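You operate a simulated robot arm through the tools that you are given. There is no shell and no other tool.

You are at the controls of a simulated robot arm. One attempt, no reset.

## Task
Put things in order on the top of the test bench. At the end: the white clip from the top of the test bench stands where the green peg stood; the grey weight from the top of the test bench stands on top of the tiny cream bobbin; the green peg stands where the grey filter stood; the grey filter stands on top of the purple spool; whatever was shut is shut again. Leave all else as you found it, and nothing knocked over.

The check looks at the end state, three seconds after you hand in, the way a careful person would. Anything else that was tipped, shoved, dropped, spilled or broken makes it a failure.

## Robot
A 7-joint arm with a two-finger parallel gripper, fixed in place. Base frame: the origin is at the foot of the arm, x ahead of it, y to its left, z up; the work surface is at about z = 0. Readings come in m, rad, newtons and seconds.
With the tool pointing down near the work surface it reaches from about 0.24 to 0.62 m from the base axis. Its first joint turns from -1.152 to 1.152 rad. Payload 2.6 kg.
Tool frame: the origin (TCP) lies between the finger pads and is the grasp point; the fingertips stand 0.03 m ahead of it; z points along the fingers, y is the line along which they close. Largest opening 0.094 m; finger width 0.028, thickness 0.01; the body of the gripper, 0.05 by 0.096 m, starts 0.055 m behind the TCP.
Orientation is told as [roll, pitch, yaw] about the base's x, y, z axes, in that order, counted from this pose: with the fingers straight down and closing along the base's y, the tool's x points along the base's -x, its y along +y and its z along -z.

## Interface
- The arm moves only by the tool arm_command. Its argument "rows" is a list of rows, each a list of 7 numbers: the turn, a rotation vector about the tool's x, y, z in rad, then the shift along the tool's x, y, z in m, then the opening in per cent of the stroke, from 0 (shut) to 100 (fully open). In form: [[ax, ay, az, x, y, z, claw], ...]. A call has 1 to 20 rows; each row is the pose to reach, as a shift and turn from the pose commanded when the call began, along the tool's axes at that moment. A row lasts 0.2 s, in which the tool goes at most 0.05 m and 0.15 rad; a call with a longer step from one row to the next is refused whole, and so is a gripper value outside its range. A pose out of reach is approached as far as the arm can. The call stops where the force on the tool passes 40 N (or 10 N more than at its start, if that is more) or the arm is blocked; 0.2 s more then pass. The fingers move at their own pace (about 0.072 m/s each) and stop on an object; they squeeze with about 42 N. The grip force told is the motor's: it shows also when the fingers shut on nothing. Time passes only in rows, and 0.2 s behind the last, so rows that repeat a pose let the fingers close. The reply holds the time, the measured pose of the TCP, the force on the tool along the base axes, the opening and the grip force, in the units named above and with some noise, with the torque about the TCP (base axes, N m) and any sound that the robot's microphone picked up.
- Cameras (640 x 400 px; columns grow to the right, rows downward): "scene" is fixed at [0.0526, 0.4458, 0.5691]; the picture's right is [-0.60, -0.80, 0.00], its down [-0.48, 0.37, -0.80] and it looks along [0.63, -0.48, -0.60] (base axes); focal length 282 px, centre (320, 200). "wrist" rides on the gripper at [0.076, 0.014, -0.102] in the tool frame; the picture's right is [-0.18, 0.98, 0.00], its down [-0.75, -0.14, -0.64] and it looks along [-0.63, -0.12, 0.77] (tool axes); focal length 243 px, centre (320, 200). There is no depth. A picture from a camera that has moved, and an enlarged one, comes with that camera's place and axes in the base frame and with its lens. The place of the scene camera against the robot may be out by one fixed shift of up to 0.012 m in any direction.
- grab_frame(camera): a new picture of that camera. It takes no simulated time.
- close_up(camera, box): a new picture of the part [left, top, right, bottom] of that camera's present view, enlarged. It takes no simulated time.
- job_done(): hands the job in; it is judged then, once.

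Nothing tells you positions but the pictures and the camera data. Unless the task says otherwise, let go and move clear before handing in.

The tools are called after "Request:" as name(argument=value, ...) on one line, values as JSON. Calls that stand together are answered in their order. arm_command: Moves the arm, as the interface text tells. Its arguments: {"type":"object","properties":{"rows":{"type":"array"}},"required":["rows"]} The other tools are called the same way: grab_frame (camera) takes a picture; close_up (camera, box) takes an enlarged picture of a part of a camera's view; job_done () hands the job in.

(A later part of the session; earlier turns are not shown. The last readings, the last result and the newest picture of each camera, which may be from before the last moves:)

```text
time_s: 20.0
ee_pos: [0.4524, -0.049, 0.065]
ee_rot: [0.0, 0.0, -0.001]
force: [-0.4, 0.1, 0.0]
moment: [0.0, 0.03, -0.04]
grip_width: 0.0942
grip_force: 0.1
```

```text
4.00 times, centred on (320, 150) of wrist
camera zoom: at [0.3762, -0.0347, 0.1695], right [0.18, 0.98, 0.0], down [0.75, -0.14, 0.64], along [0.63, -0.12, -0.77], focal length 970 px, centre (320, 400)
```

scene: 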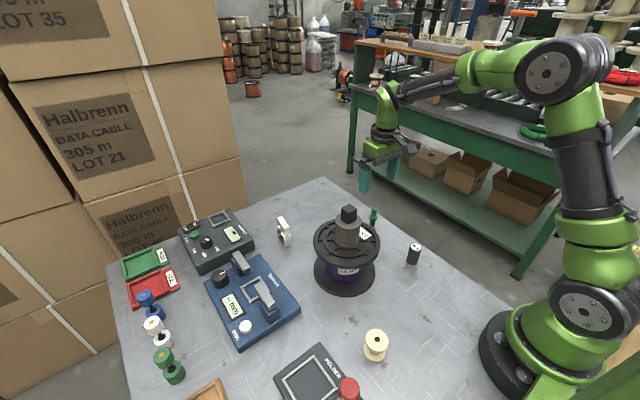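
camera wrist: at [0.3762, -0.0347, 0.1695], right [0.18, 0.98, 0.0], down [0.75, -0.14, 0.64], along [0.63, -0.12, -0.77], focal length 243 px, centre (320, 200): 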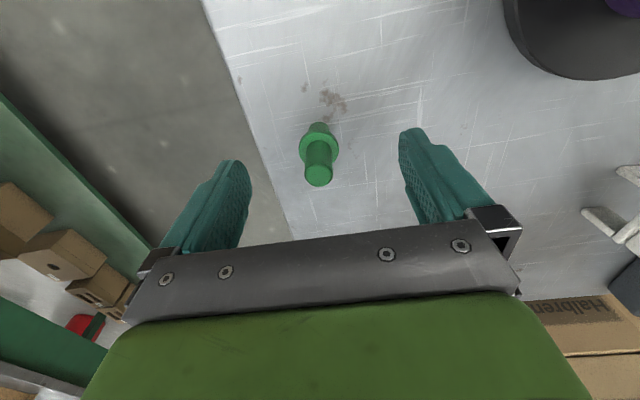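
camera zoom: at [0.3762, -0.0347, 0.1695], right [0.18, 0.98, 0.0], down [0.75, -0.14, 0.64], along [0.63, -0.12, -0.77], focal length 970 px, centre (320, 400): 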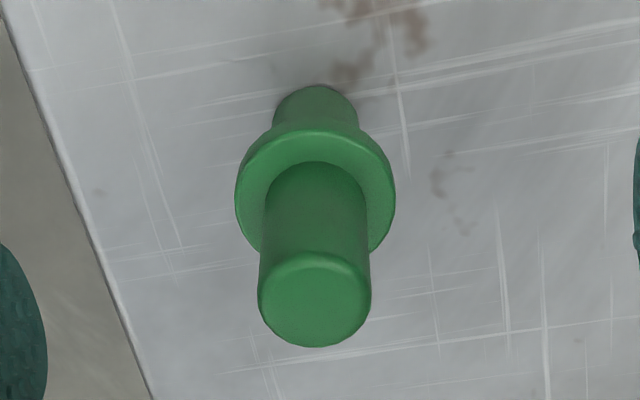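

The peg axis is within about 1.5 mm of the TCP. I'll make a small correction, close on the upper stem and lift slightly.

Request:
arm_command(rows=[[0, 0, 0, 0.0013, 0, 0.002, 100], [0, 0, 0, 0.0013, 0, 0.002, 60], [0, 0, 0, 0.0013, 0, 0.002, 30], [0, 0, 0, 0.0013, 0, 0.002, 0], [0, 0, 0, 0.0013, 0, 0.002, 0], [0, 0, 0, 0.0013, 0, 0.002, 0]])

Request:
close_up(camera="wrist", box=[240, 90, 400, 230])

Request:
close_up(camera="scene", box=[345, 170, 425, 240])

```text
time_s: 21.4
ee_pos: [0.451, -0.0499, 0.0636]
ee_rot: [0.0, 0.002, 0.0]
force: [0.2, 0.7, -0.4]
moment: [0.01, 0.0, -0.02]
grip_width: 0.0132
grip_force: 41.6
```

```text
2.86 times, centred on (320, 160) of wrist
camera zoom: at [0.375, -0.0347, 0.1679], right [0.18, 0.98, 0.0], down [0.75, -0.14, 0.64], along [0.63, -0.12, -0.77], focal length 693 px, centre (320, 314)
```

zoom: 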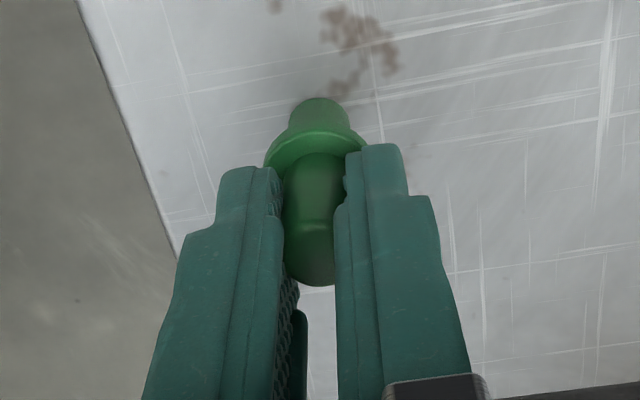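

```text
5.71 times, centred on (385, 205) of scene
camera zoom: at [0.0526, 0.4458, 0.5691], right [-0.6, -0.8, 0.0], down [-0.48, 0.37, -0.8], along [0.63, -0.48, -0.6], focal length 1611 px, centre (-51, 171)
```

zoom: 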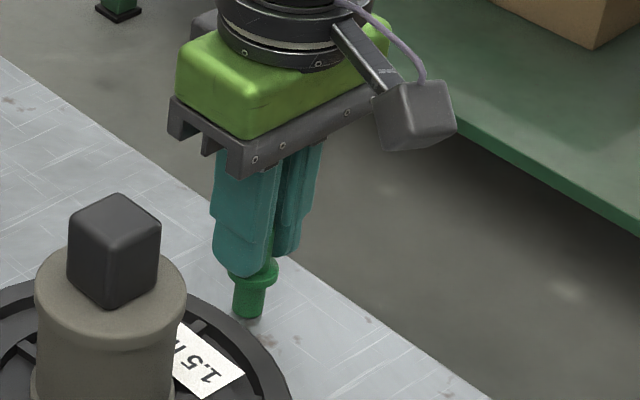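

The peg is held by its upper stem. I'll lift it slightly and check it hangs straight.

Request:
arm_command(rows=[[0, 0, 0, 0, 0, -0.01, 0], [0, 0, 0, 0, 0, -0.03, 0], [0, 0, 0, 0, 0, -0.06, 0], [0, 0, 0, 0, 0, -0.06, 0]])

Request:
close_up(camera="wrist", box=[240, 90, 400, 230])

Request:
close_up(camera="scene", box=[345, 140, 425, 210])

```text
time_s: 22.4
ee_pos: [0.4522, -0.0488, 0.1236]
ee_rot: [0.001, 0.0, -0.001]
force: [1.1, 0.0, -0.6]
moment: [-0.04, -0.05, -0.01]
grip_width: 0.0135
grip_force: 41.9
```

```text
2.86 times, centred on (320, 160) of wrist
camera zoom: at [0.3748, -0.0339, 0.2276], right [0.18, 0.98, 0.0], down [0.75, -0.14, 0.64], along [0.63, -0.12, -0.77], focal length 693 px, centre (320, 314)
```

zoom: 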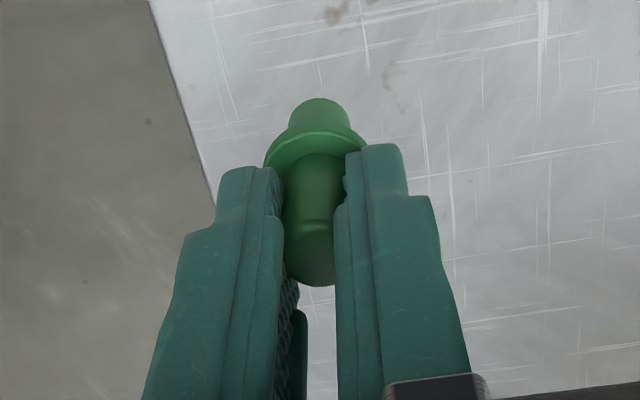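

```text
5.71 times, centred on (385, 175) of scene
camera zoom: at [0.0526, 0.4458, 0.5691], right [-0.6, -0.8, 0.0], down [-0.48, 0.37, -0.8], along [0.63, -0.48, -0.6], focal length 1611 px, centre (-51, 343)
```

zoom: 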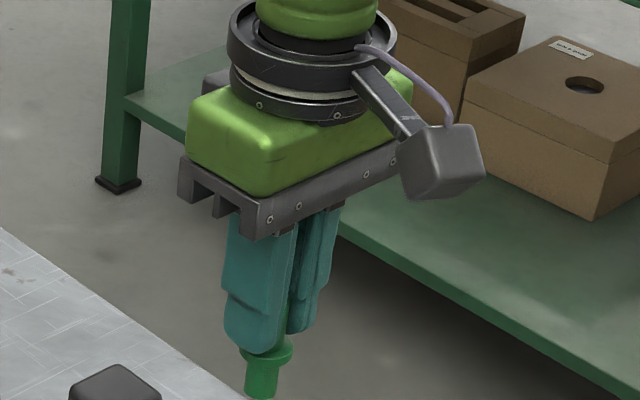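

The peg hangs straight in the grip, in the same pose as when grasped. Next I'll carry it to the filter's old spot at about (0.5705, 0.051).

Request:
arm_command(rows=[[0, 0, 0, -0.03, 0.025, -0.02, 0], [0, 0, 0, -0.06, 0.05, -0.03, 0], [0, 0, 0, -0.09, 0.075, -0.03, 0], [0, 0, 0, -0.12, 0.099, -0.03, 0], [0, 0, 0, -0.12, 0.099, 0, 0], [0, 0, 0, -0.12, 0.099, 0, 0], [0, 0, 0, -0.12, 0.099, 0, 0]])

Request:
grab_frame(camera="wrist")

Request:
close_up(camera="scene", box=[270, 130, 400, 240])

```text
time_s: 24.0
ee_pos: [0.571, 0.0508, 0.1231]
ee_rot: [0.0, 0.001, 0.0]
force: [0.1, 0.3, 0.5]
moment: [-0.02, 0.02, -0.01]
grip_width: 0.0132
grip_force: 41.8
```

```text
taken
camera wrist: at [0.494, 0.0651, 0.2274], right [0.18, 0.98, 0.0], down [0.75, -0.14, 0.64], along [0.63, -0.12, -0.77], focal length 243 px, centre (320, 200)
```

wrist: 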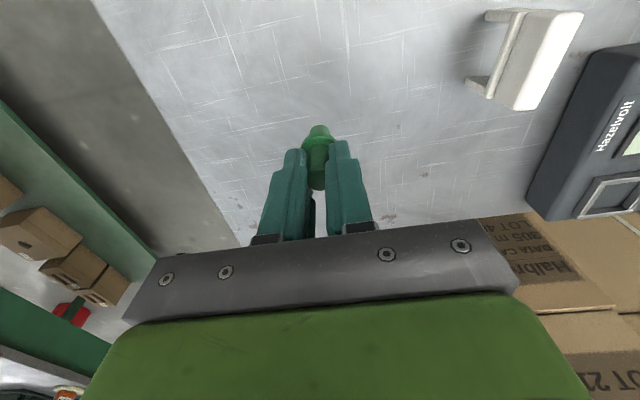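

```text
3.64 times, centred on (335, 185) of scene
camera zoom: at [0.0526, 0.4458, 0.5691], right [-0.6, -0.8, 0.0], down [-0.48, 0.37, -0.8], along [0.63, -0.48, -0.6], focal length 1025 px, centre (266, 254)
```

zoom: 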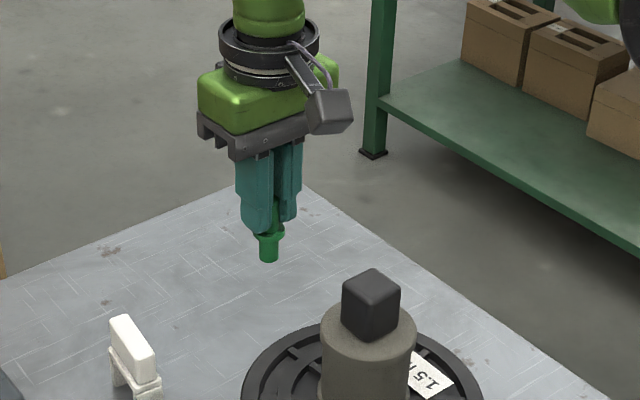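

Request:
arm_command(rows=[[0, 0, 0, -0.0007, 0, 0.025, 0], [0, 0, 0, -0.0007, 0, 0.045, 0], [0, 0, 0, -0.0007, 0, 0.055, 0], [0, 0, 0, -0.0007, 0, 0.055, 0]])

Request:
close_up(camera="scene", box=[270, 130, 400, 240])

Request:
close_up(camera="wrist", box=[240, 90, 400, 230])

```text
time_s: 25.0
ee_pos: [0.571, 0.0497, 0.0677]
ee_rot: [0.001, 0.0, 0.0]
force: [0.8, -0.3, -0.7]
moment: [0.02, 0.03, 0.0]
grip_width: 0.0138
grip_force: 42.4
```

```text
3.64 times, centred on (335, 185) of scene
camera zoom: at [0.0526, 0.4458, 0.5691], right [-0.6, -0.8, 0.0], down [-0.48, 0.37, -0.8], along [0.63, -0.48, -0.6], focal length 1025 px, centre (266, 254)
```

zoom: 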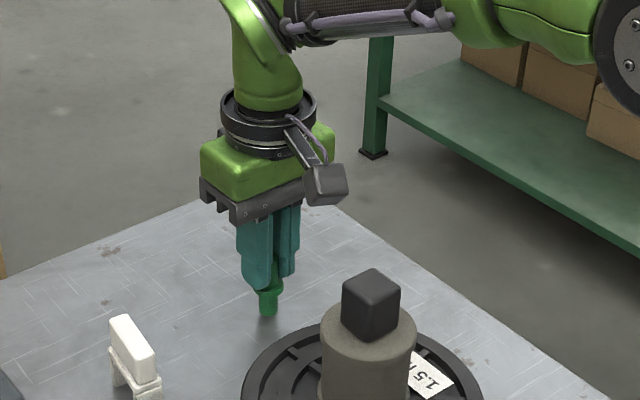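

```text
2.86 times, centred on (320, 160) of wrist
camera zoom: at [0.4943, 0.0652, 0.1716], right [0.18, 0.98, 0.0], down [0.75, -0.14, 0.64], along [0.63, -0.12, -0.77], focal length 693 px, centre (320, 314)
```

zoom: 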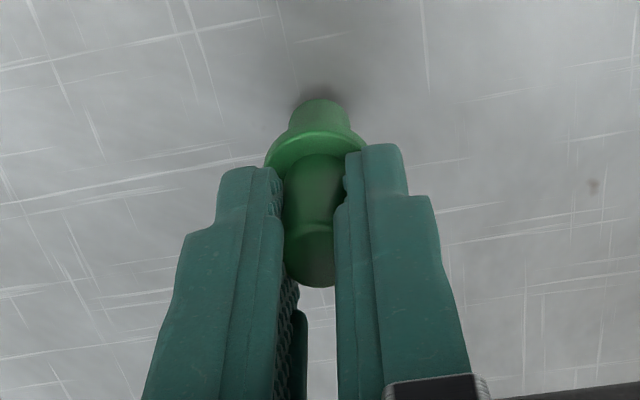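

Request:
arm_command(rows=[[0, 0, 0, 0, 0, 0.002, 0], [0, 0, 0, 0, 0, 0.003, 0], [0, 0, 0, 0, 0, 0.003, 0]])

Request:
close_up(camera="scene", box=[300, 195, 350, 230])

```text
time_s: 25.8
ee_pos: [0.571, 0.0484, 0.0657]
ee_rot: [0.0, 0.0, 0.0]
force: [-0.2, -0.3, 0.1]
moment: [-0.01, -0.02, 0.0]
grip_width: 0.0137
grip_force: 42.8
```

```text
11.43 times, centred on (325, 212) of scene
camera zoom: at [0.0526, 0.4458, 0.5691], right [-0.6, -0.8, 0.0], down [-0.48, 0.37, -0.8], along [0.63, -0.48, -0.6], focal length 3221 px, centre (263, 57)
```

zoom: 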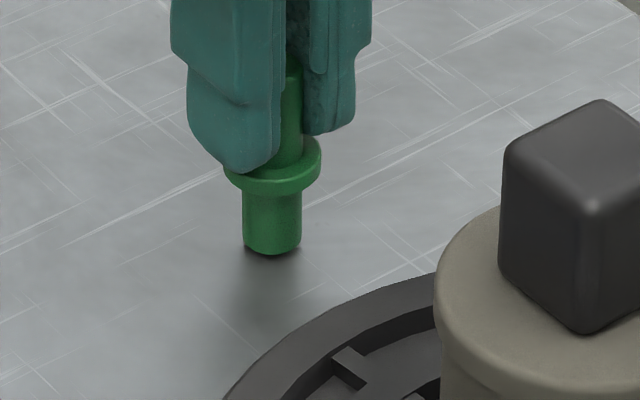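

Request:
arm_command(rows=[[0, 0, 0, 0, 0, 0.0008, 0], [0, 0, 0, 0, 0, 0.0008, 0]])

Request:
close_up(camera="scene", box=[300, 195, 350, 230])

```text
time_s: 26.4
ee_pos: [0.5701, 0.0496, 0.064]
ee_rot: [0.0, -0.001, -0.001]
force: [-0.4, -0.1, -0.3]
moment: [-0.01, -0.02, 0.0]
grip_width: 0.0134
grip_force: 41.4
```

```text
11.43 times, centred on (325, 212) of scene
camera zoom: at [0.0526, 0.4458, 0.5691], right [-0.6, -0.8, 0.0], down [-0.48, 0.37, -0.8], along [0.63, -0.48, -0.6], focal length 3221 px, centre (263, 57)
```

zoom: 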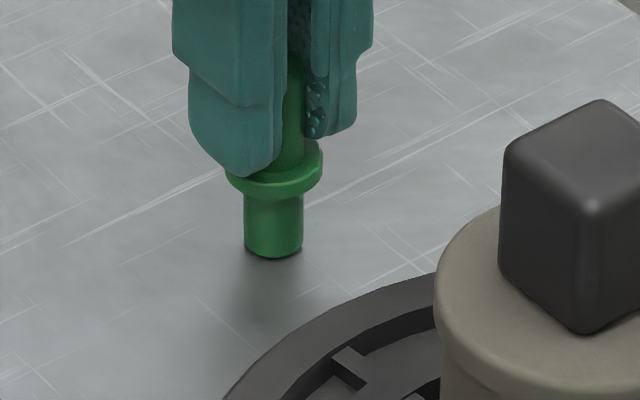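

Request:
arm_command(rows=[[0, 0, 0, 0, 0, 0.0007, 0], [0, 0, 0, 0, 0, 0.0007, 0]])

Request:
close_up(camera="scene", box=[300, 195, 350, 230])

```text
time_s: 27.0
ee_pos: [0.5711, 0.049, 0.0635]
ee_rot: [0.0, 0.001, -0.001]
force: [-0.3, -0.4, 1.9]
moment: [-0.06, 0.0, 0.01]
grip_width: 0.0133
grip_force: 42.1
```

```text
11.43 times, centred on (325, 212) of scene
camera zoom: at [0.0526, 0.4458, 0.5691], right [-0.6, -0.8, 0.0], down [-0.48, 0.37, -0.8], along [0.63, -0.48, -0.6], focal length 3221 px, centre (263, 57)
```

zoom: 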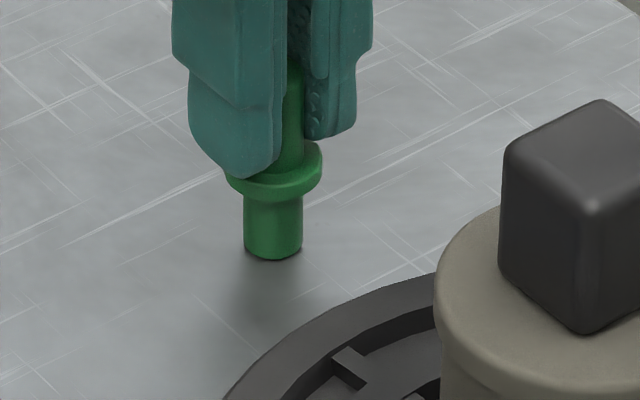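

The peg touches the bench with light contact, straight and within about 1 mm of the filter's old centre. I'll release it and rise.

Request:
arm_command(rows=[[0, 0, 0, 0, 0, 0, 20], [0, 0, 0, 0, 0, 0, 40], [0, 0, 0, 0, 0, 0, 60], [0, 0, 0, 0, 0, 0, 60]])

Request:
close_up(camera="scene", box=[290, 180, 370, 240])

Request:
grab_frame(camera="wrist")

```text
time_s: 28.0
ee_pos: [0.5698, 0.0489, 0.0632]
ee_rot: [0.0, 0.0, -0.001]
force: [-0.3, -0.7, 0.3]
moment: [-0.02, 0.0, 0.01]
grip_width: 0.0564
grip_force: 0.1
```

```text
6.67 times, centred on (330, 210) of scene
camera zoom: at [0.0526, 0.4458, 0.5691], right [-0.6, -0.8, 0.0], down [-0.48, 0.37, -0.8], along [0.63, -0.48, -0.6], focal length 1879 px, centre (253, 133)
```

zoom: 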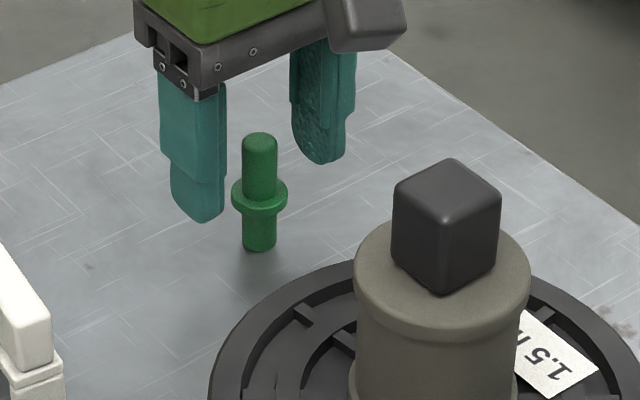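

```text
taken
camera wrist: at [0.4947, 0.0645, 0.1675], right [0.18, 0.98, 0.0], down [0.75, -0.14, 0.64], along [0.63, -0.12, -0.77], focal length 243 px, centre (320, 200)
```

wrist: 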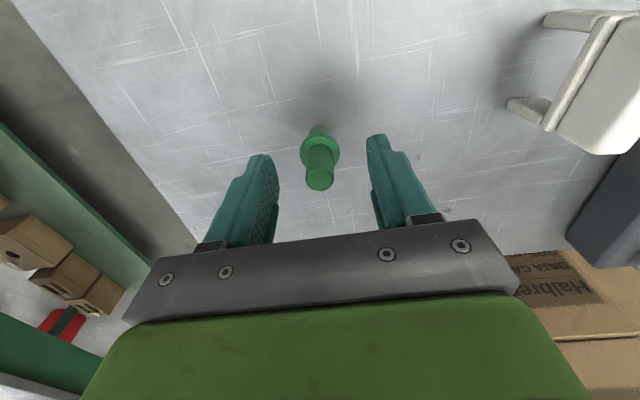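

The peg stands upright in the filter's old place. I'll rise clear and move to look at the clip.

Request:
arm_command(rows=[[0, 0, 0, 0, 0, -0.03, 60], [0, 0, 0, 0, 0, -0.07, 60], [0, 0, 0, 0, 0, -0.11, 60], [0, 0, 0, 0.01, 0.04, -0.12, 60], [0, 0, 0, 0.015, 0.08, -0.12, 60], [0, 0, 0, 0.02, 0.12, -0.12, 80], [0, 0, 0, 0.02, 0.12, -0.12, 80]])

Request:
grab_frame(camera="wrist")

Request:
grab_frame(camera="scene")

```text
time_s: 29.6
ee_pos: [0.5522, 0.1696, 0.1834]
ee_rot: [0.0, -0.001, 0.001]
force: [0.4, -0.7, 0.3]
moment: [0.02, -0.03, -0.02]
grip_width: 0.075
grip_force: 0.0
```

```text
taken
camera wrist: at [0.4764, 0.1846, 0.2871], right [0.18, 0.98, 0.0], down [0.75, -0.14, 0.64], along [0.63, -0.12, -0.77], focal length 243 px, centre (320, 200)
```

wrist: 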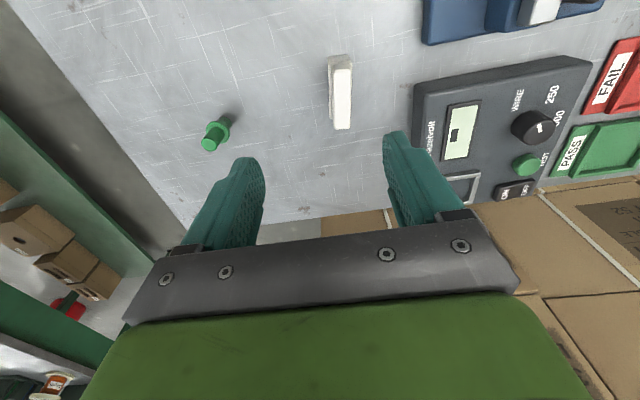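

```text
taken
```

scene: 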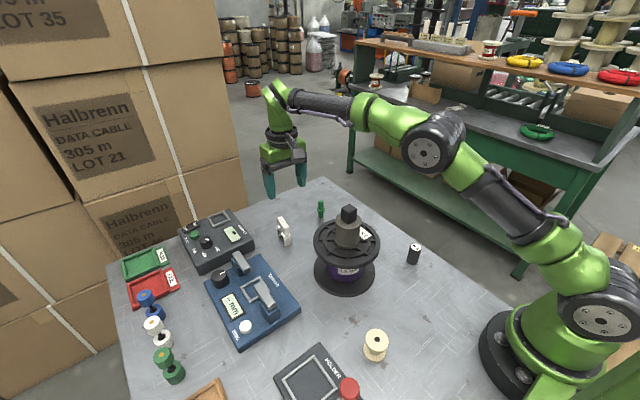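

Request:
close_up(camera="wrist", box=[290, 40, 400, 140])

Request:
close_up(camera="scene", box=[260, 205, 310, 255])

```text
4.00 times, centred on (345, 90) of wrist
camera zoom: at [0.4764, 0.1846, 0.2871], right [0.18, 0.98, 0.0], down [0.75, -0.14, 0.64], along [0.63, -0.12, -0.77], focal length 970 px, centre (220, 640)
```

zoom: 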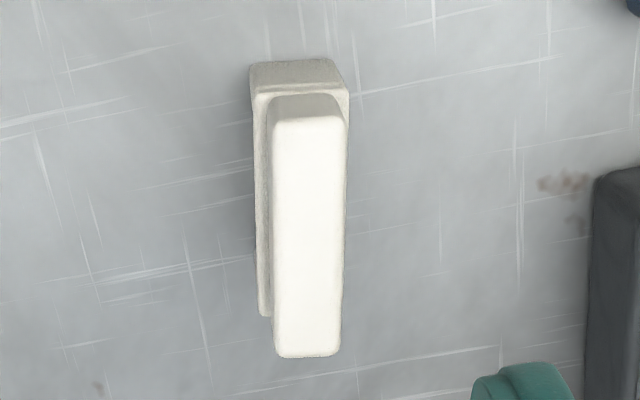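

```text
8.00 times, centred on (285, 230) of scene
camera zoom: at [0.0525, 0.4458, 0.5691], right [-0.6, -0.8, 0.0], down [-0.48, 0.37, -0.8], along [0.63, -0.48, -0.6], focal length 2255 px, centre (600, -40)
```

zoom: 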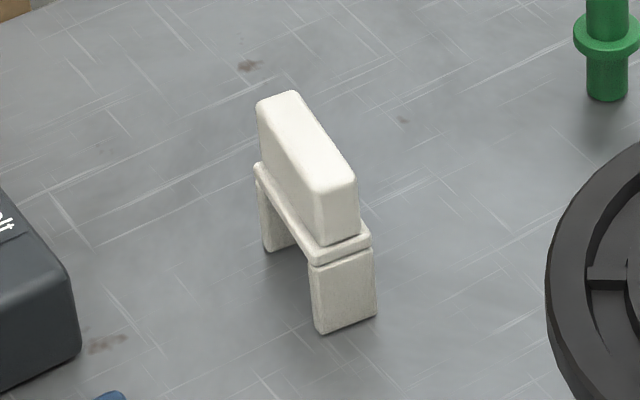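

The clip is a saddle with a slab on top. The slab's centre is near (0.553, 0.191), its top is at about 0.054 m, and its long axis is about 7° off x. I'll align the gripper's yaw and hover over it.

Request:
arm_command(rows=[[0, 0, 0.064, -0.0005, 0.01, 0, 60], [0, 0, 0.128, -0.001, 0.0208, 0, 60], [0, 0, 0.128, -0.001, 0.0208, 0.03, 60], [0, 0, 0.128, -0.001, 0.0208, 0.06, 60], [0, 0, 0.128, -0.001, 0.0208, 0.06, 60]])

Request:
grab_frame(camera="wrist")

Request:
close_up(camera="wrist", box=[260, 40, 380, 190])

Request:
close_up(camera="scene", box=[230, 150, 350, 260])

```text
time_s: 30.8
ee_pos: [0.5525, 0.1907, 0.1252]
ee_rot: [-0.001, 0.0, -0.126]
force: [-0.2, 0.0, 0.9]
moment: [0.01, -0.01, -0.02]
grip_width: 0.0566
grip_force: 0.0
```

```text
taken
camera wrist: at [0.4788, 0.2152, 0.23], right [0.31, 0.95, 0.0], down [0.73, -0.24, 0.64], along [0.61, -0.2, -0.77], focal length 243 px, centre (320, 200)
```

wrist: 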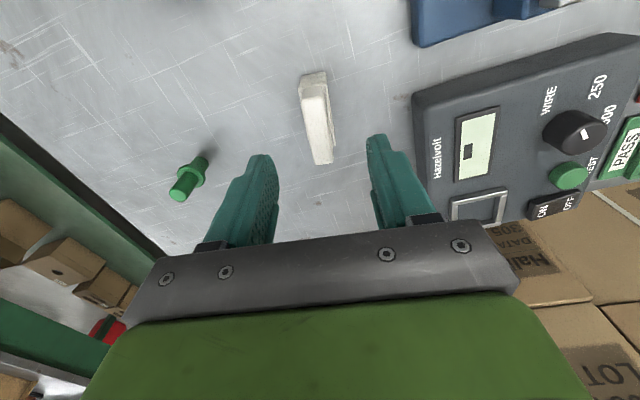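

```text
2.67 times, centred on (320, 115) of wrist
camera zoom: at [0.4788, 0.2152, 0.23], right [0.31, 0.95, 0.0], down [0.73, -0.24, 0.64], along [0.61, -0.2, -0.77], focal length 647 px, centre (320, 427)
```

zoom: 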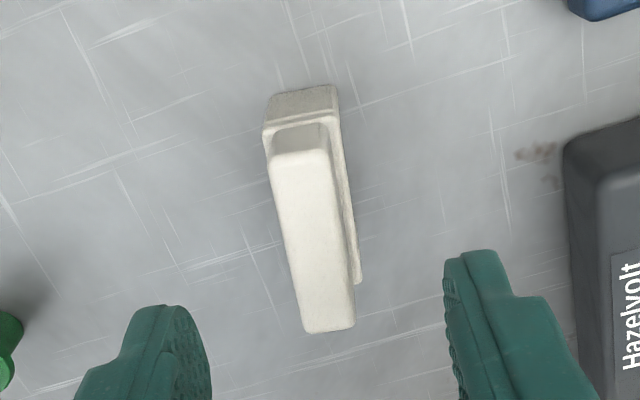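

```text
3.64 times, centred on (290, 205) of scene
camera zoom: at [0.0526, 0.4458, 0.5691], right [-0.6, -0.8, 0.0], down [-0.48, 0.37, -0.8], along [0.63, -0.48, -0.6], focal length 1025 px, centre (429, 182)
```

zoom: 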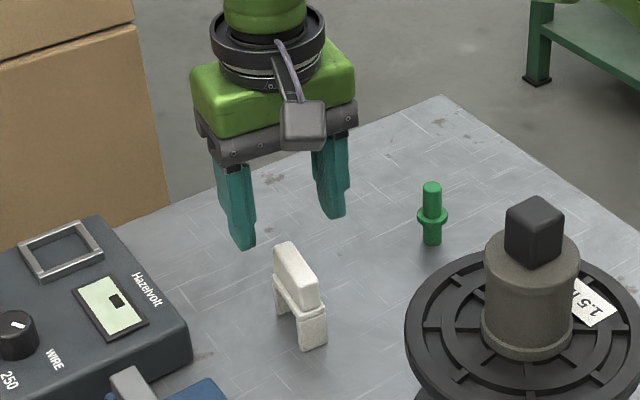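

Alignment is within 2 mm and about 1°. I'll make the correction and descend so the fingers straddle the slab above the bridge.

Request:
arm_command(rows=[[0, 0, 0.02, -0.002, -0.0015, 0.02, 60], [0, 0, 0.02, -0.002, -0.0015, 0.045, 60], [0, 0, 0.02, -0.002, -0.0015, 0.062, 60], [0, 0, 0.02, -0.002, -0.0015, 0.062, 60]])

Request:
grab_frame(camera="wrist")

Request:
close_up(camera="wrist", box=[250, 80, 390, 220])

Request:
close_up(camera="scene", box=[240, 170, 320, 260])

```text
time_s: 31.8
ee_pos: [0.5543, 0.1876, 0.0609]
ee_rot: [0.002, 0.0, -0.149]
force: [-1.2, -0.1, 0.6]
moment: [-0.01, 0.0, 0.03]
grip_width: 0.0566
grip_force: 0.0
```

```text
taken
camera wrist: at [0.4813, 0.214, 0.1654], right [0.33, 0.94, 0.0], down [0.72, -0.25, 0.64], along [0.61, -0.21, -0.77], focal length 243 px, centre (320, 200)
```

wrist: 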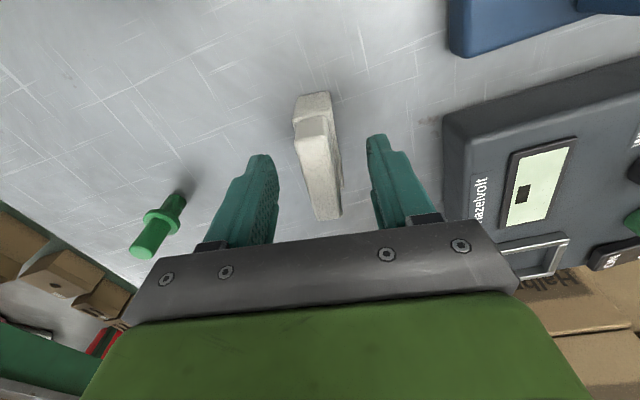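

```text
2.86 times, centred on (320, 150) of wrist
camera zoom: at [0.4813, 0.214, 0.1654], right [0.33, 0.94, 0.0], down [0.72, -0.25, 0.64], along [0.61, -0.21, -0.77], focal length 693 px, centre (320, 343)
```

zoom: 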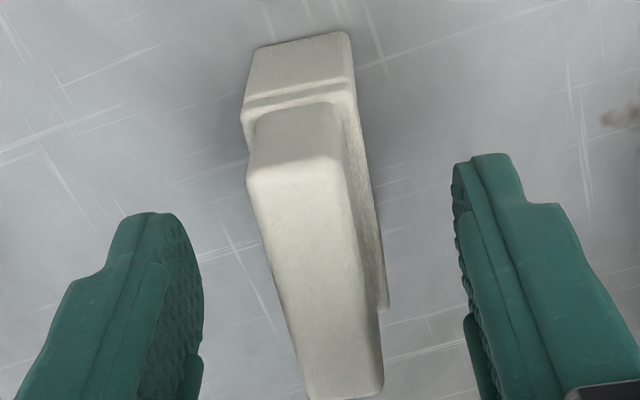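

```text
4.44 times, centred on (280, 215) of scene
camera zoom: at [0.0526, 0.4458, 0.5691], right [-0.6, -0.8, 0.0], down [-0.48, 0.37, -0.8], along [0.63, -0.48, -0.6], focal length 1253 px, centre (498, 133)
```

zoom: 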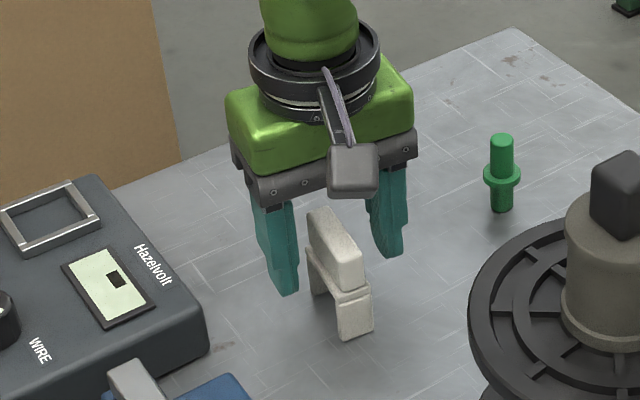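

The yaw is aligned and the slab is centred between the fingers. I'll raise 4 mm to keep the tips above the bridge, shift 3 mm outward and close.

Request:
arm_command(rows=[[0, 0, 0, -0.003, 0, -0.004, 60], [0, 0, 0, -0.003, 0, -0.004, 60], [0, 0, 0, -0.003, 0, -0.004, 40], [0, 0, 0, -0.003, 0, -0.004, 20], [0, 0, 0, -0.003, 0, -0.004, 0], [0, 0, 0, -0.003, 0, -0.004, 0], [0, 0, 0, -0.003, 0, -0.004, 0]])

Request:
close_up(camera="wrist", box=[250, 80, 390, 220])

Request:
close_up(camera="scene", box=[250, 180, 310, 250])

```text
time_s: 33.4
ee_pos: [0.5564, 0.1878, 0.0648]
ee_rot: [0.001, 0.0, -0.148]
force: [0.0, -0.1, 0.4]
moment: [-0.03, 0.0, -0.01]
grip_width: 0.0207
grip_force: 42.1
```

```text
2.86 times, centred on (320, 150) of wrist
camera zoom: at [0.4842, 0.214, 0.1696], right [0.33, 0.94, 0.0], down [0.72, -0.25, 0.64], along [0.61, -0.21, -0.77], focal length 693 px, centre (320, 343)
```

zoom: 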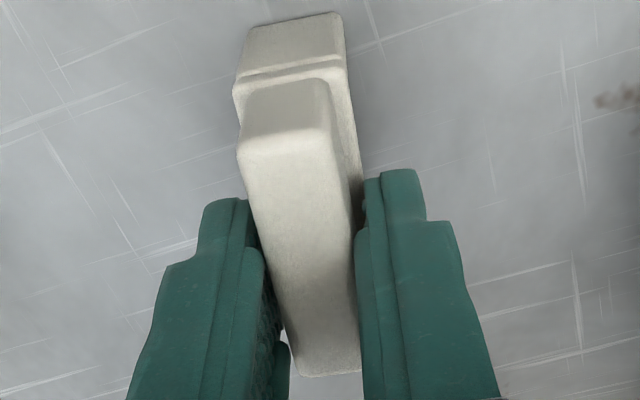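

```text
5.71 times, centred on (280, 215) of scene
camera zoom: at [0.0526, 0.4458, 0.5691], right [-0.6, -0.8, 0.0], down [-0.48, 0.37, -0.8], along [0.63, -0.48, -0.6], focal length 1611 px, centre (549, 114)
```

zoom: 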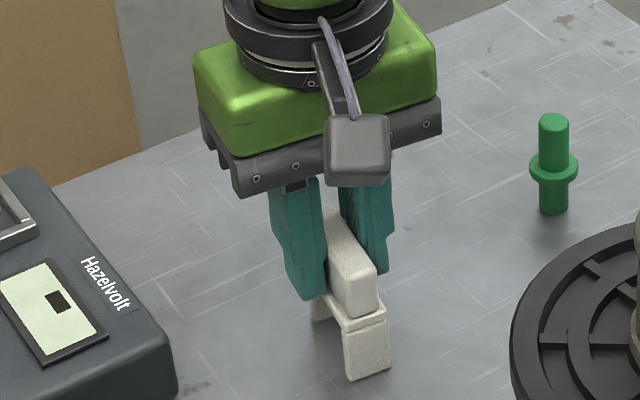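

The clip is gripped at 20.7 mm. I'll lift gently and check that it stays straight.

Request:
arm_command(rows=[[0, 0, 0, 0, 0, -0.005, 0], [0, 0, 0, 0, 0, -0.02, 0], [0, 0, 0, 0, 0, -0.05, 0], [0, 0, 0, 0, 0, -0.05, 0]])

Request:
close_up(camera="wrist", box=[250, 80, 390, 220])

Request:
close_up(camera="scene", box=[250, 150, 310, 240])

```text
time_s: 34.4
ee_pos: [0.5575, 0.1867, 0.1138]
ee_rot: [0.001, 0.001, -0.146]
force: [0.1, -0.6, 0.6]
moment: [0.02, -0.02, 0.02]
grip_width: 0.0204
grip_force: 41.9
```

```text
2.86 times, centred on (320, 150) of wrist
camera zoom: at [0.4844, 0.2133, 0.2188], right [0.33, 0.94, 0.0], down [0.72, -0.25, 0.64], along [0.61, -0.21, -0.77], focal length 693 px, centre (320, 343)
```

zoom: 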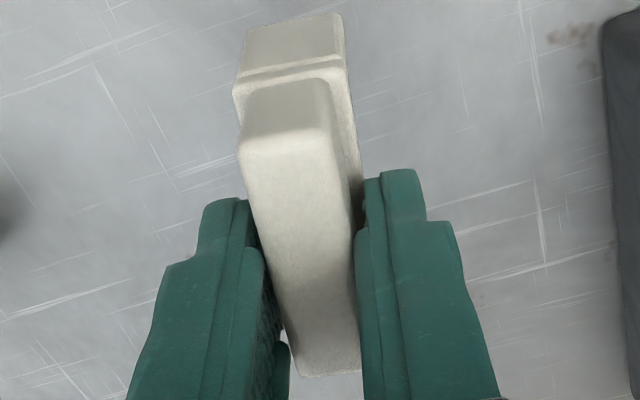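

```text
4.44 times, centred on (280, 195) of scene
camera zoom: at [0.0526, 0.4458, 0.5691], right [-0.6, -0.8, 0.0], down [-0.48, 0.37, -0.8], along [0.63, -0.48, -0.6], focal length 1253 px, centre (498, 222)
```

zoom: 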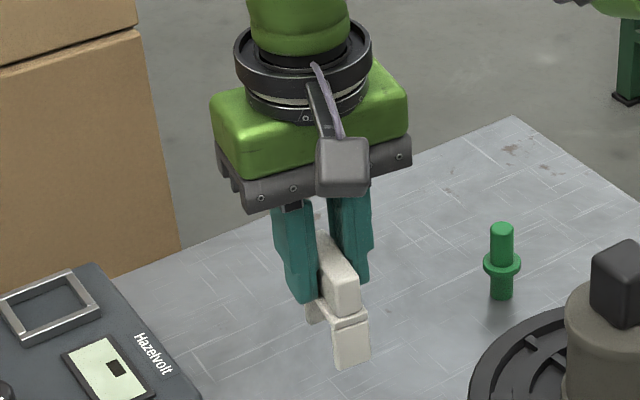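

The clip hangs straight in the grip. Next I'll raise it and carry it over to the peg's old spot at about (0.451, -0.049), keeping clear of the peg and the stack.

Request:
arm_command(rows=[[0, 0, 0, 0, 0, -0.04, 0], [0, 0, 0, 0, 0, -0.07, 0], [0, 0, 0, 0.0118, -0.0417, -0.07, 0], [0, 0, 0, 0.0236, -0.0834, -0.07, 0], [0, 0, 0, 0.0354, -0.1251, -0.07, 0], [0, 0, 0, 0.0472, -0.1668, -0.07, 0], [0, 0, 0, 0.059, -0.2085, -0.07, 0], [0, 0, 0, 0.0708, -0.2502, -0.07, 0], [0, 0, 0, 0.0708, -0.2502, -0.04, 0], [0, 0, 0, 0.0708, -0.2502, -0.01, 0], [0, 0, 0, 0.0708, -0.2502, -0.01, 0]])

Request:
grab_frame(camera="wrist")

Request:
grab_frame(camera="scene")

```text
time_s: 36.8
ee_pos: [0.4504, -0.0486, 0.1255]
ee_rot: [0.002, 0.0, -0.149]
force: [0.9, 0.9, 0.1]
moment: [-0.01, 0.02, -0.01]
grip_width: 0.0205
grip_force: 41.6
```

```text
taken
camera wrist: at [0.3771, -0.0222, 0.2305], right [0.33, 0.95, 0.0], down [0.72, -0.25, 0.64], along [0.61, -0.21, -0.77], focal length 243 px, centre (320, 200)
```

wrist: 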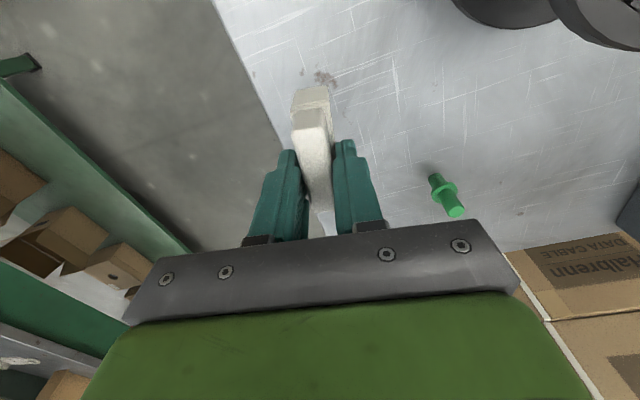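

```text
taken
```

scene: 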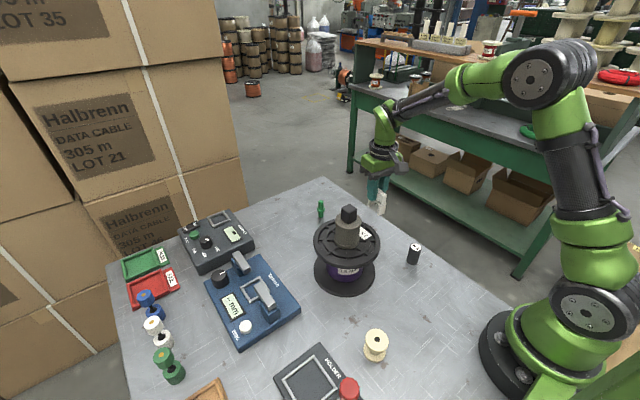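

Request:
arm_command(rows=[[0, 0, 0, -0.0008, -0.0015, 0.02, 0], [0, 0, 0, -0.0008, -0.0015, 0.04, 0], [0, 0, 0, -0.0008, -0.0015, 0.055, 0], [0, 0, 0, -0.0008, -0.0015, 0.057, 0], [0, 0, 0, -0.0008, -0.0015, 0.057, 0]])

Request:
close_up(camera="wrist", box=[250, 60, 390, 220])

Request:
close_up(camera="scene", box=[340, 180, 420, 250])

```text
time_s: 38.0
ee_pos: [0.4496, -0.0505, 0.0673]
ee_rot: [0.001, 0.0, -0.148]
force: [0.0, 0.5, 0.0]
moment: [-0.05, 0.02, 0.02]
grip_width: 0.0208
grip_force: 42.7
```

```text
2.50 times, centred on (320, 140) of wrist
camera zoom: at [0.377, -0.024, 0.1719], right [0.33, 0.94, 0.0], down [0.72, -0.25, 0.64], along [0.61, -0.21, -0.77], focal length 606 px, centre (320, 350)
```

zoom: 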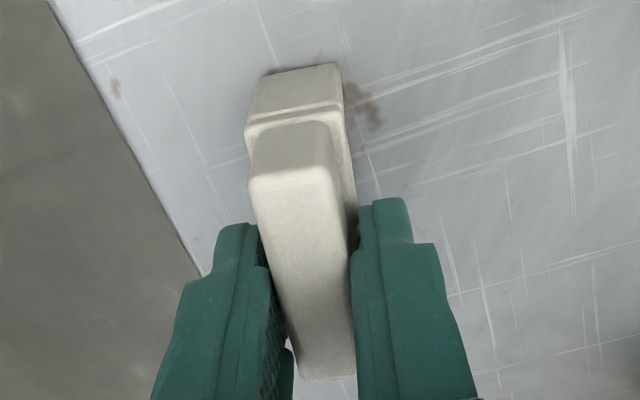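

```text
5.71 times, centred on (380, 215) of scene
camera zoom: at [0.0526, 0.4458, 0.5691], right [-0.6, -0.8, 0.0], down [-0.48, 0.37, -0.8], along [0.63, -0.48, -0.6], focal length 1611 px, centre (-23, 114)
```

zoom: 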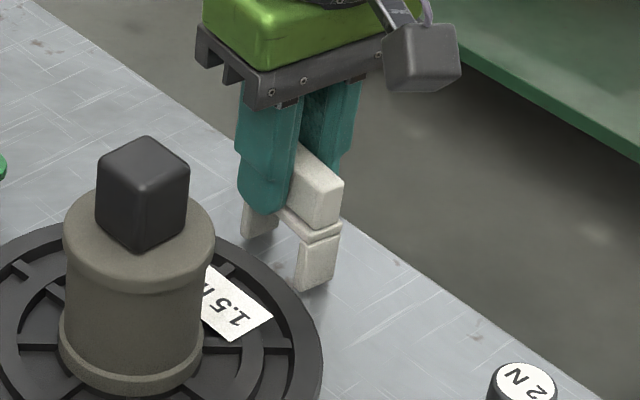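

Request:
arm_command(rows=[[0, 0, 0, -0.0007, 0, 0.0008, 0], [0, 0, 0, -0.0007, 0, 0.0016, 0], [0, 0, 0, -0.0007, 0, 0.0016, 0]])

Request:
close_up(camera="scene", box=[360, 205, 400, 235])

```text
time_s: 38.8
ee_pos: [0.4508, -0.0507, 0.0657]
ee_rot: [0.0, -0.001, -0.148]
force: [-0.4, 0.0, -0.3]
moment: [0.02, 0.05, -0.01]
grip_width: 0.0206
grip_force: 41.9
```

```text
13.33 times, centred on (380, 220) of scene
camera zoom: at [0.0526, 0.4458, 0.5691], right [-0.6, -0.8, 0.0], down [-0.48, 0.37, -0.8], along [0.63, -0.48, -0.6], focal length 3758 px, centre (-480, -67)
```

zoom: 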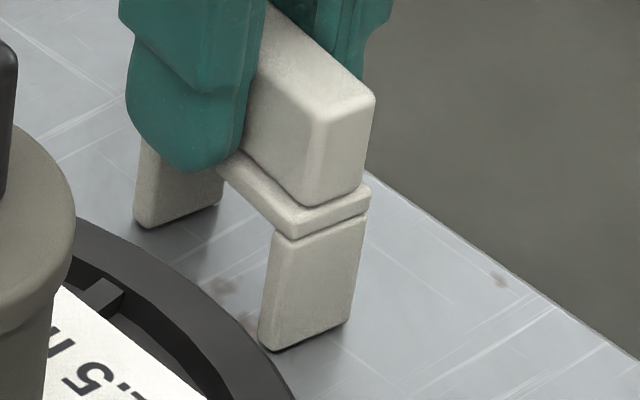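

Request:
arm_command(rows=[[0, 0, 0, 0, 0, 0.0007, 0], [0, 0, 0, 0, 0, 0.0007, 0]])

Request:
close_up(camera="scene", box=[360, 205, 400, 235])

```text
time_s: 39.4
ee_pos: [0.4513, -0.0505, 0.0648]
ee_rot: [0.0, 0.0, -0.149]
force: [0.3, -0.2, -0.6]
moment: [-0.01, 0.04, 0.03]
grip_width: 0.0206
grip_force: 42.0
```

```text
13.33 times, centred on (380, 220) of scene
camera zoom: at [0.0526, 0.4458, 0.5691], right [-0.6, -0.8, 0.0], down [-0.48, 0.37, -0.8], along [0.63, -0.48, -0.6], focal length 3758 px, centre (-480, -67)
```

zoom: 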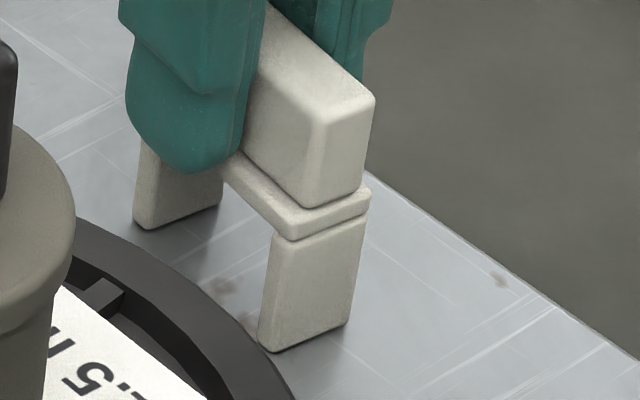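

Request:
arm_command(rows=[[0, 0, 0, 0, 0, 0.0007, 0], [0, 0, 0, 0, 0, 0.0007, 0]])

Request:
close_up(camera="scene", box=[360, 205, 400, 235])

```text
time_s: 40.0
ee_pos: [0.4506, -0.0504, 0.0653]
ee_rot: [0.0, -0.001, -0.147]
force: [-2.3, -0.2, 10.2]
moment: [0.02, 0.31, -0.01]
grip_width: 0.0206
grip_force: 42.1
```

```text
13.33 times, centred on (380, 220) of scene
camera zoom: at [0.0525, 0.4458, 0.5691], right [-0.6, -0.8, 0.0], down [-0.48, 0.37, -0.8], along [0.63, -0.48, -0.6], focal length 3758 px, centre (-480, -67)
```

zoom: 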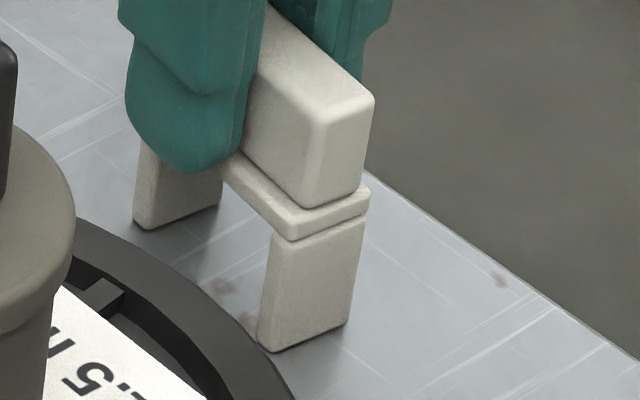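

The clip touches the bench (about 10 N). I'll relieve slightly, release, and check.

Request:
arm_command(rows=[[0, 0, 0, 0, 0, -0.0005, 0], [0, 0, 0, 0, 0, -0.0005, 0], [0, 0, 0, 0, 0, -0.0005, 30], [0, 0, 0, 0, 0, -0.0005, 45], [0, 0, 0, 0, 0, -0.0005, 60], [0, 0, 0, 0, 0, -0.0005, 60]])

Request:
close_up(camera="scene", box=[340, 180, 420, 250])

Request:
grab_frame(camera="wrist")

```text
time_s: 41.4
ee_pos: [0.4515, -0.0505, 0.0642]
ee_rot: [0.0, -0.001, -0.15]
force: [0.4, 0.4, 0.5]
moment: [0.0, -0.01, 0.01]
grip_width: 0.0562
grip_force: 0.0
```

```text
5.71 times, centred on (380, 215) of scene
camera zoom: at [0.0526, 0.4458, 0.5691], right [-0.6, -0.8, 0.0], down [-0.48, 0.37, -0.8], along [0.63, -0.48, -0.6], focal length 1611 px, centre (-23, 114)
```

zoom: 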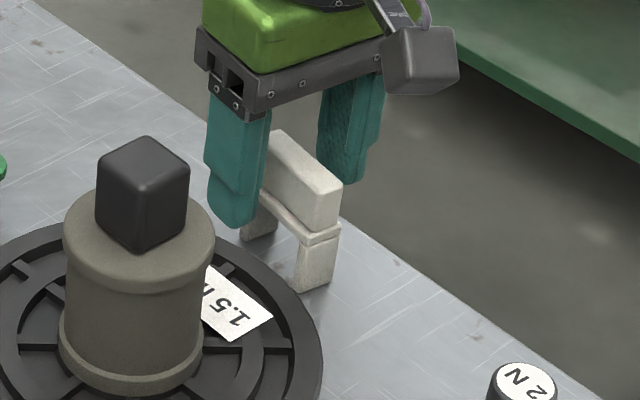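

```text
taken
camera wrist: at [0.3779, -0.0247, 0.1697], right [0.33, 0.94, 0.0], down [0.72, -0.25, 0.64], along [0.61, -0.21, -0.77], focal length 243 px, centre (320, 200)
```

wrist: 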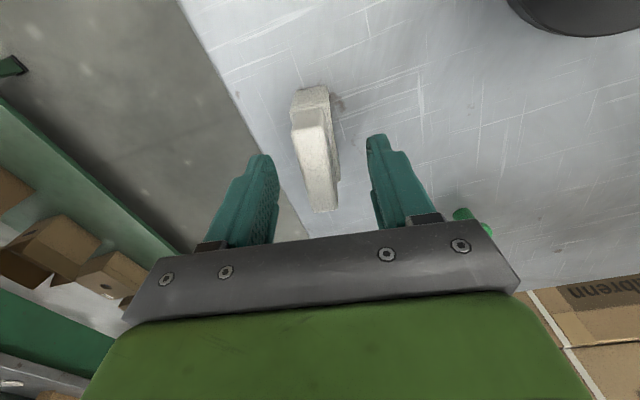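

The clip stands upright where the peg stood. I'll rise clear, square the yaw and move above the 2 N weight.

Request:
arm_command(rows=[[0, 0, 0, 0, 0, -0.03, 60], [0, 0, 0, 0, 0, -0.07, 60], [0, 0, 0, 0, 0, -0.11, 60], [0, 0, -0.05, 0.04, -0.001, -0.12, 60], [0, 0, -0.1, 0.08, -0.002, -0.12, 80], [0, 0, -0.148, 0.12, -0.004, -0.12, 100], [0, 0, -0.148, 0.163, -0.005, -0.12, 100], [0, 0, -0.148, 0.163, -0.005, -0.12, 100]])

Request:
grab_frame(camera="wrist")

Request:
grab_frame(camera="scene")

```text
time_s: 43.2
ee_pos: [0.2884, -0.0319, 0.1866]
ee_rot: [-0.001, -0.002, 0.001]
force: [0.2, 0.1, -1.1]
moment: [0.02, 0.0, 0.0]
grip_width: 0.094
grip_force: 0.0
```

```text
taken
camera wrist: at [0.2128, -0.0173, 0.2902], right [0.18, 0.98, 0.0], down [0.75, -0.14, 0.64], along [0.63, -0.12, -0.77], focal length 243 px, centre (320, 200)
```

wrist: 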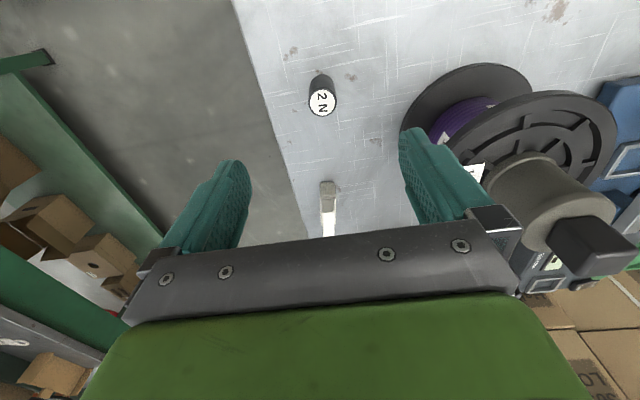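

```text
taken
```

scene: 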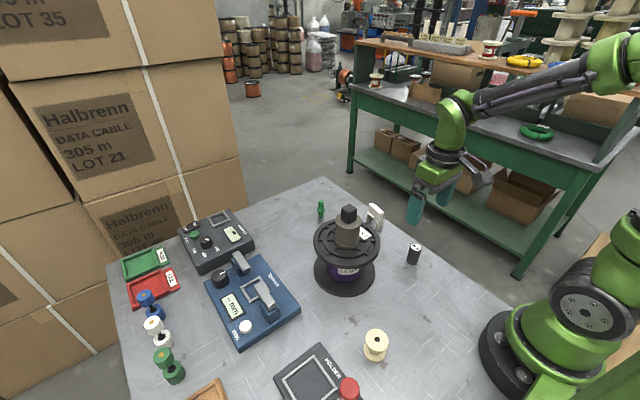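

Request:
close_up(camera="wrist", box=[270, 50, 370, 150])

Request:
close_up(camera="scene", box=[300, 190, 430, 290])

```text
4.00 times, centred on (320, 100) of wrist
camera zoom: at [0.2128, -0.0173, 0.2902], right [0.18, 0.98, 0.0], down [0.75, -0.14, 0.64], along [0.63, -0.12, -0.77], focal length 970 px, centre (320, 600)
```

zoom: 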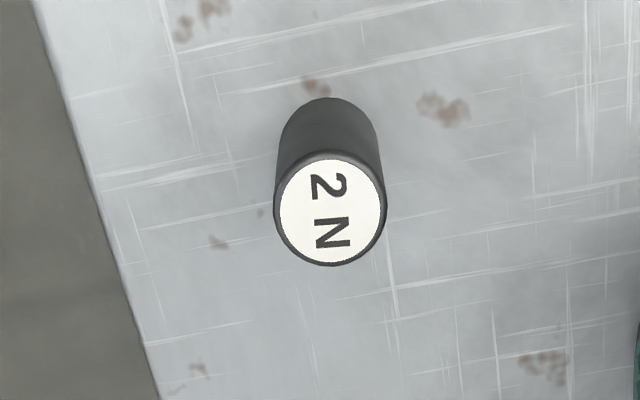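

```text
4.00 times, centred on (365, 240) of scene
camera zoom: at [0.0525, 0.4458, 0.5691], right [-0.6, -0.8, 0.0], down [-0.48, 0.37, -0.8], along [0.63, -0.48, -0.6], focal length 1128 px, centre (140, 40)
```

zoom: 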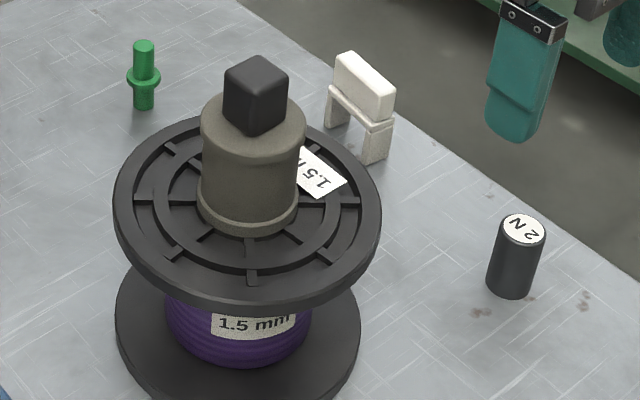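

The weight is centred within about 2 mm of the TCP, is about 28 mm across and about 48 mm tall. I'll descend around it with open fingers.

Request:
arm_command(rows=[[0, 0, 0, -0.0011, 0.0022, 0.04, 100], [0, 0, 0, -0.0011, 0.0022, 0.08, 100], [0, 0, 0, -0.0011, 0.0022, 0.115, 100], [0, 0, 0, -0.0011, 0.0022, 0.14, 80], [0, 0, 0, -0.0011, 0.0022, 0.14, 80]])

Request:
grab_frame(camera="wrist")

Request:
close_up(camera="scene", box=[370, 180, 470, 290])

```text
time_s: 44.4
ee_pos: [0.2901, -0.0307, 0.0463]
ee_rot: [-0.001, 0.0, 0.0]
force: [-0.4, -0.3, -0.1]
moment: [0.02, 0.01, -0.01]
grip_width: 0.0752
grip_force: 0.1
```

```text
taken
camera wrist: at [0.214, -0.0147, 0.1502], right [0.18, 0.98, 0.0], down [0.75, -0.14, 0.64], along [0.63, -0.12, -0.77], focal length 243 px, centre (320, 200)
```

wrist: 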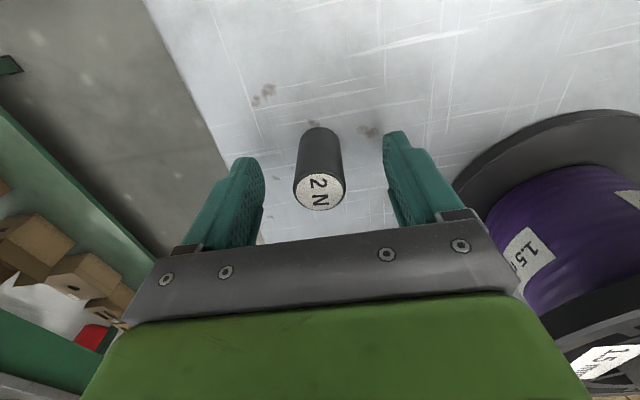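

```text
3.64 times, centred on (420, 235) of scene
camera zoom: at [0.0526, 0.4458, 0.5691], right [-0.6, -0.8, 0.0], down [-0.48, 0.37, -0.8], along [0.63, -0.48, -0.6], focal length 1025 px, centre (-44, 73)
```

zoom: 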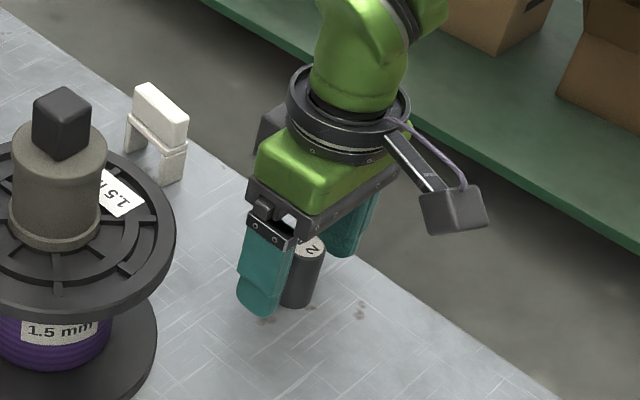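

The weight is centred between the fingers. I'll close on it and lift it to a safe height.

Request:
arm_command(rows=[[0, 0, 0, 0, 0, 0, 50], [0, 0, 0, 0, 0, 0, 20], [0, 0, 0, 0, 0, 0, 0], [0, 0, 0, 0, 0, 0, 0], [0, 0, 0, 0, 0, 0, 0]])

Request:
close_up(camera="wrist", box=[250, 90, 390, 230])

```text
time_s: 45.6
ee_pos: [0.2903, -0.0306, 0.0473]
ee_rot: [0.0, 0.0, 0.002]
force: [-0.6, -0.6, 0.6]
moment: [-0.01, -0.02, 0.05]
grip_width: 0.027
grip_force: 42.1
```

```text
2.86 times, centred on (320, 160) of wrist
camera zoom: at [0.2141, -0.0147, 0.1505], right [0.18, 0.98, 0.0], down [0.75, -0.14, 0.64], along [0.63, -0.12, -0.77], focal length 693 px, centre (320, 314)
```

zoom: 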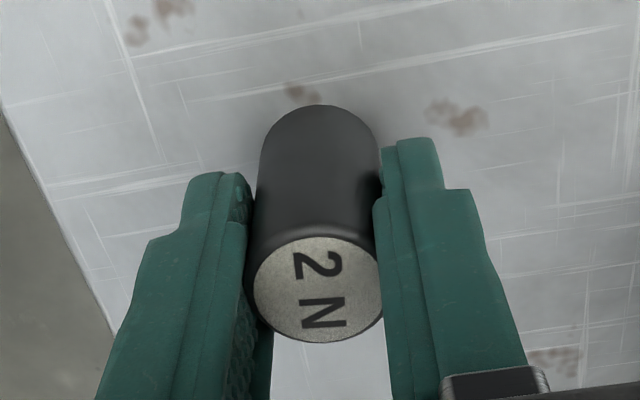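

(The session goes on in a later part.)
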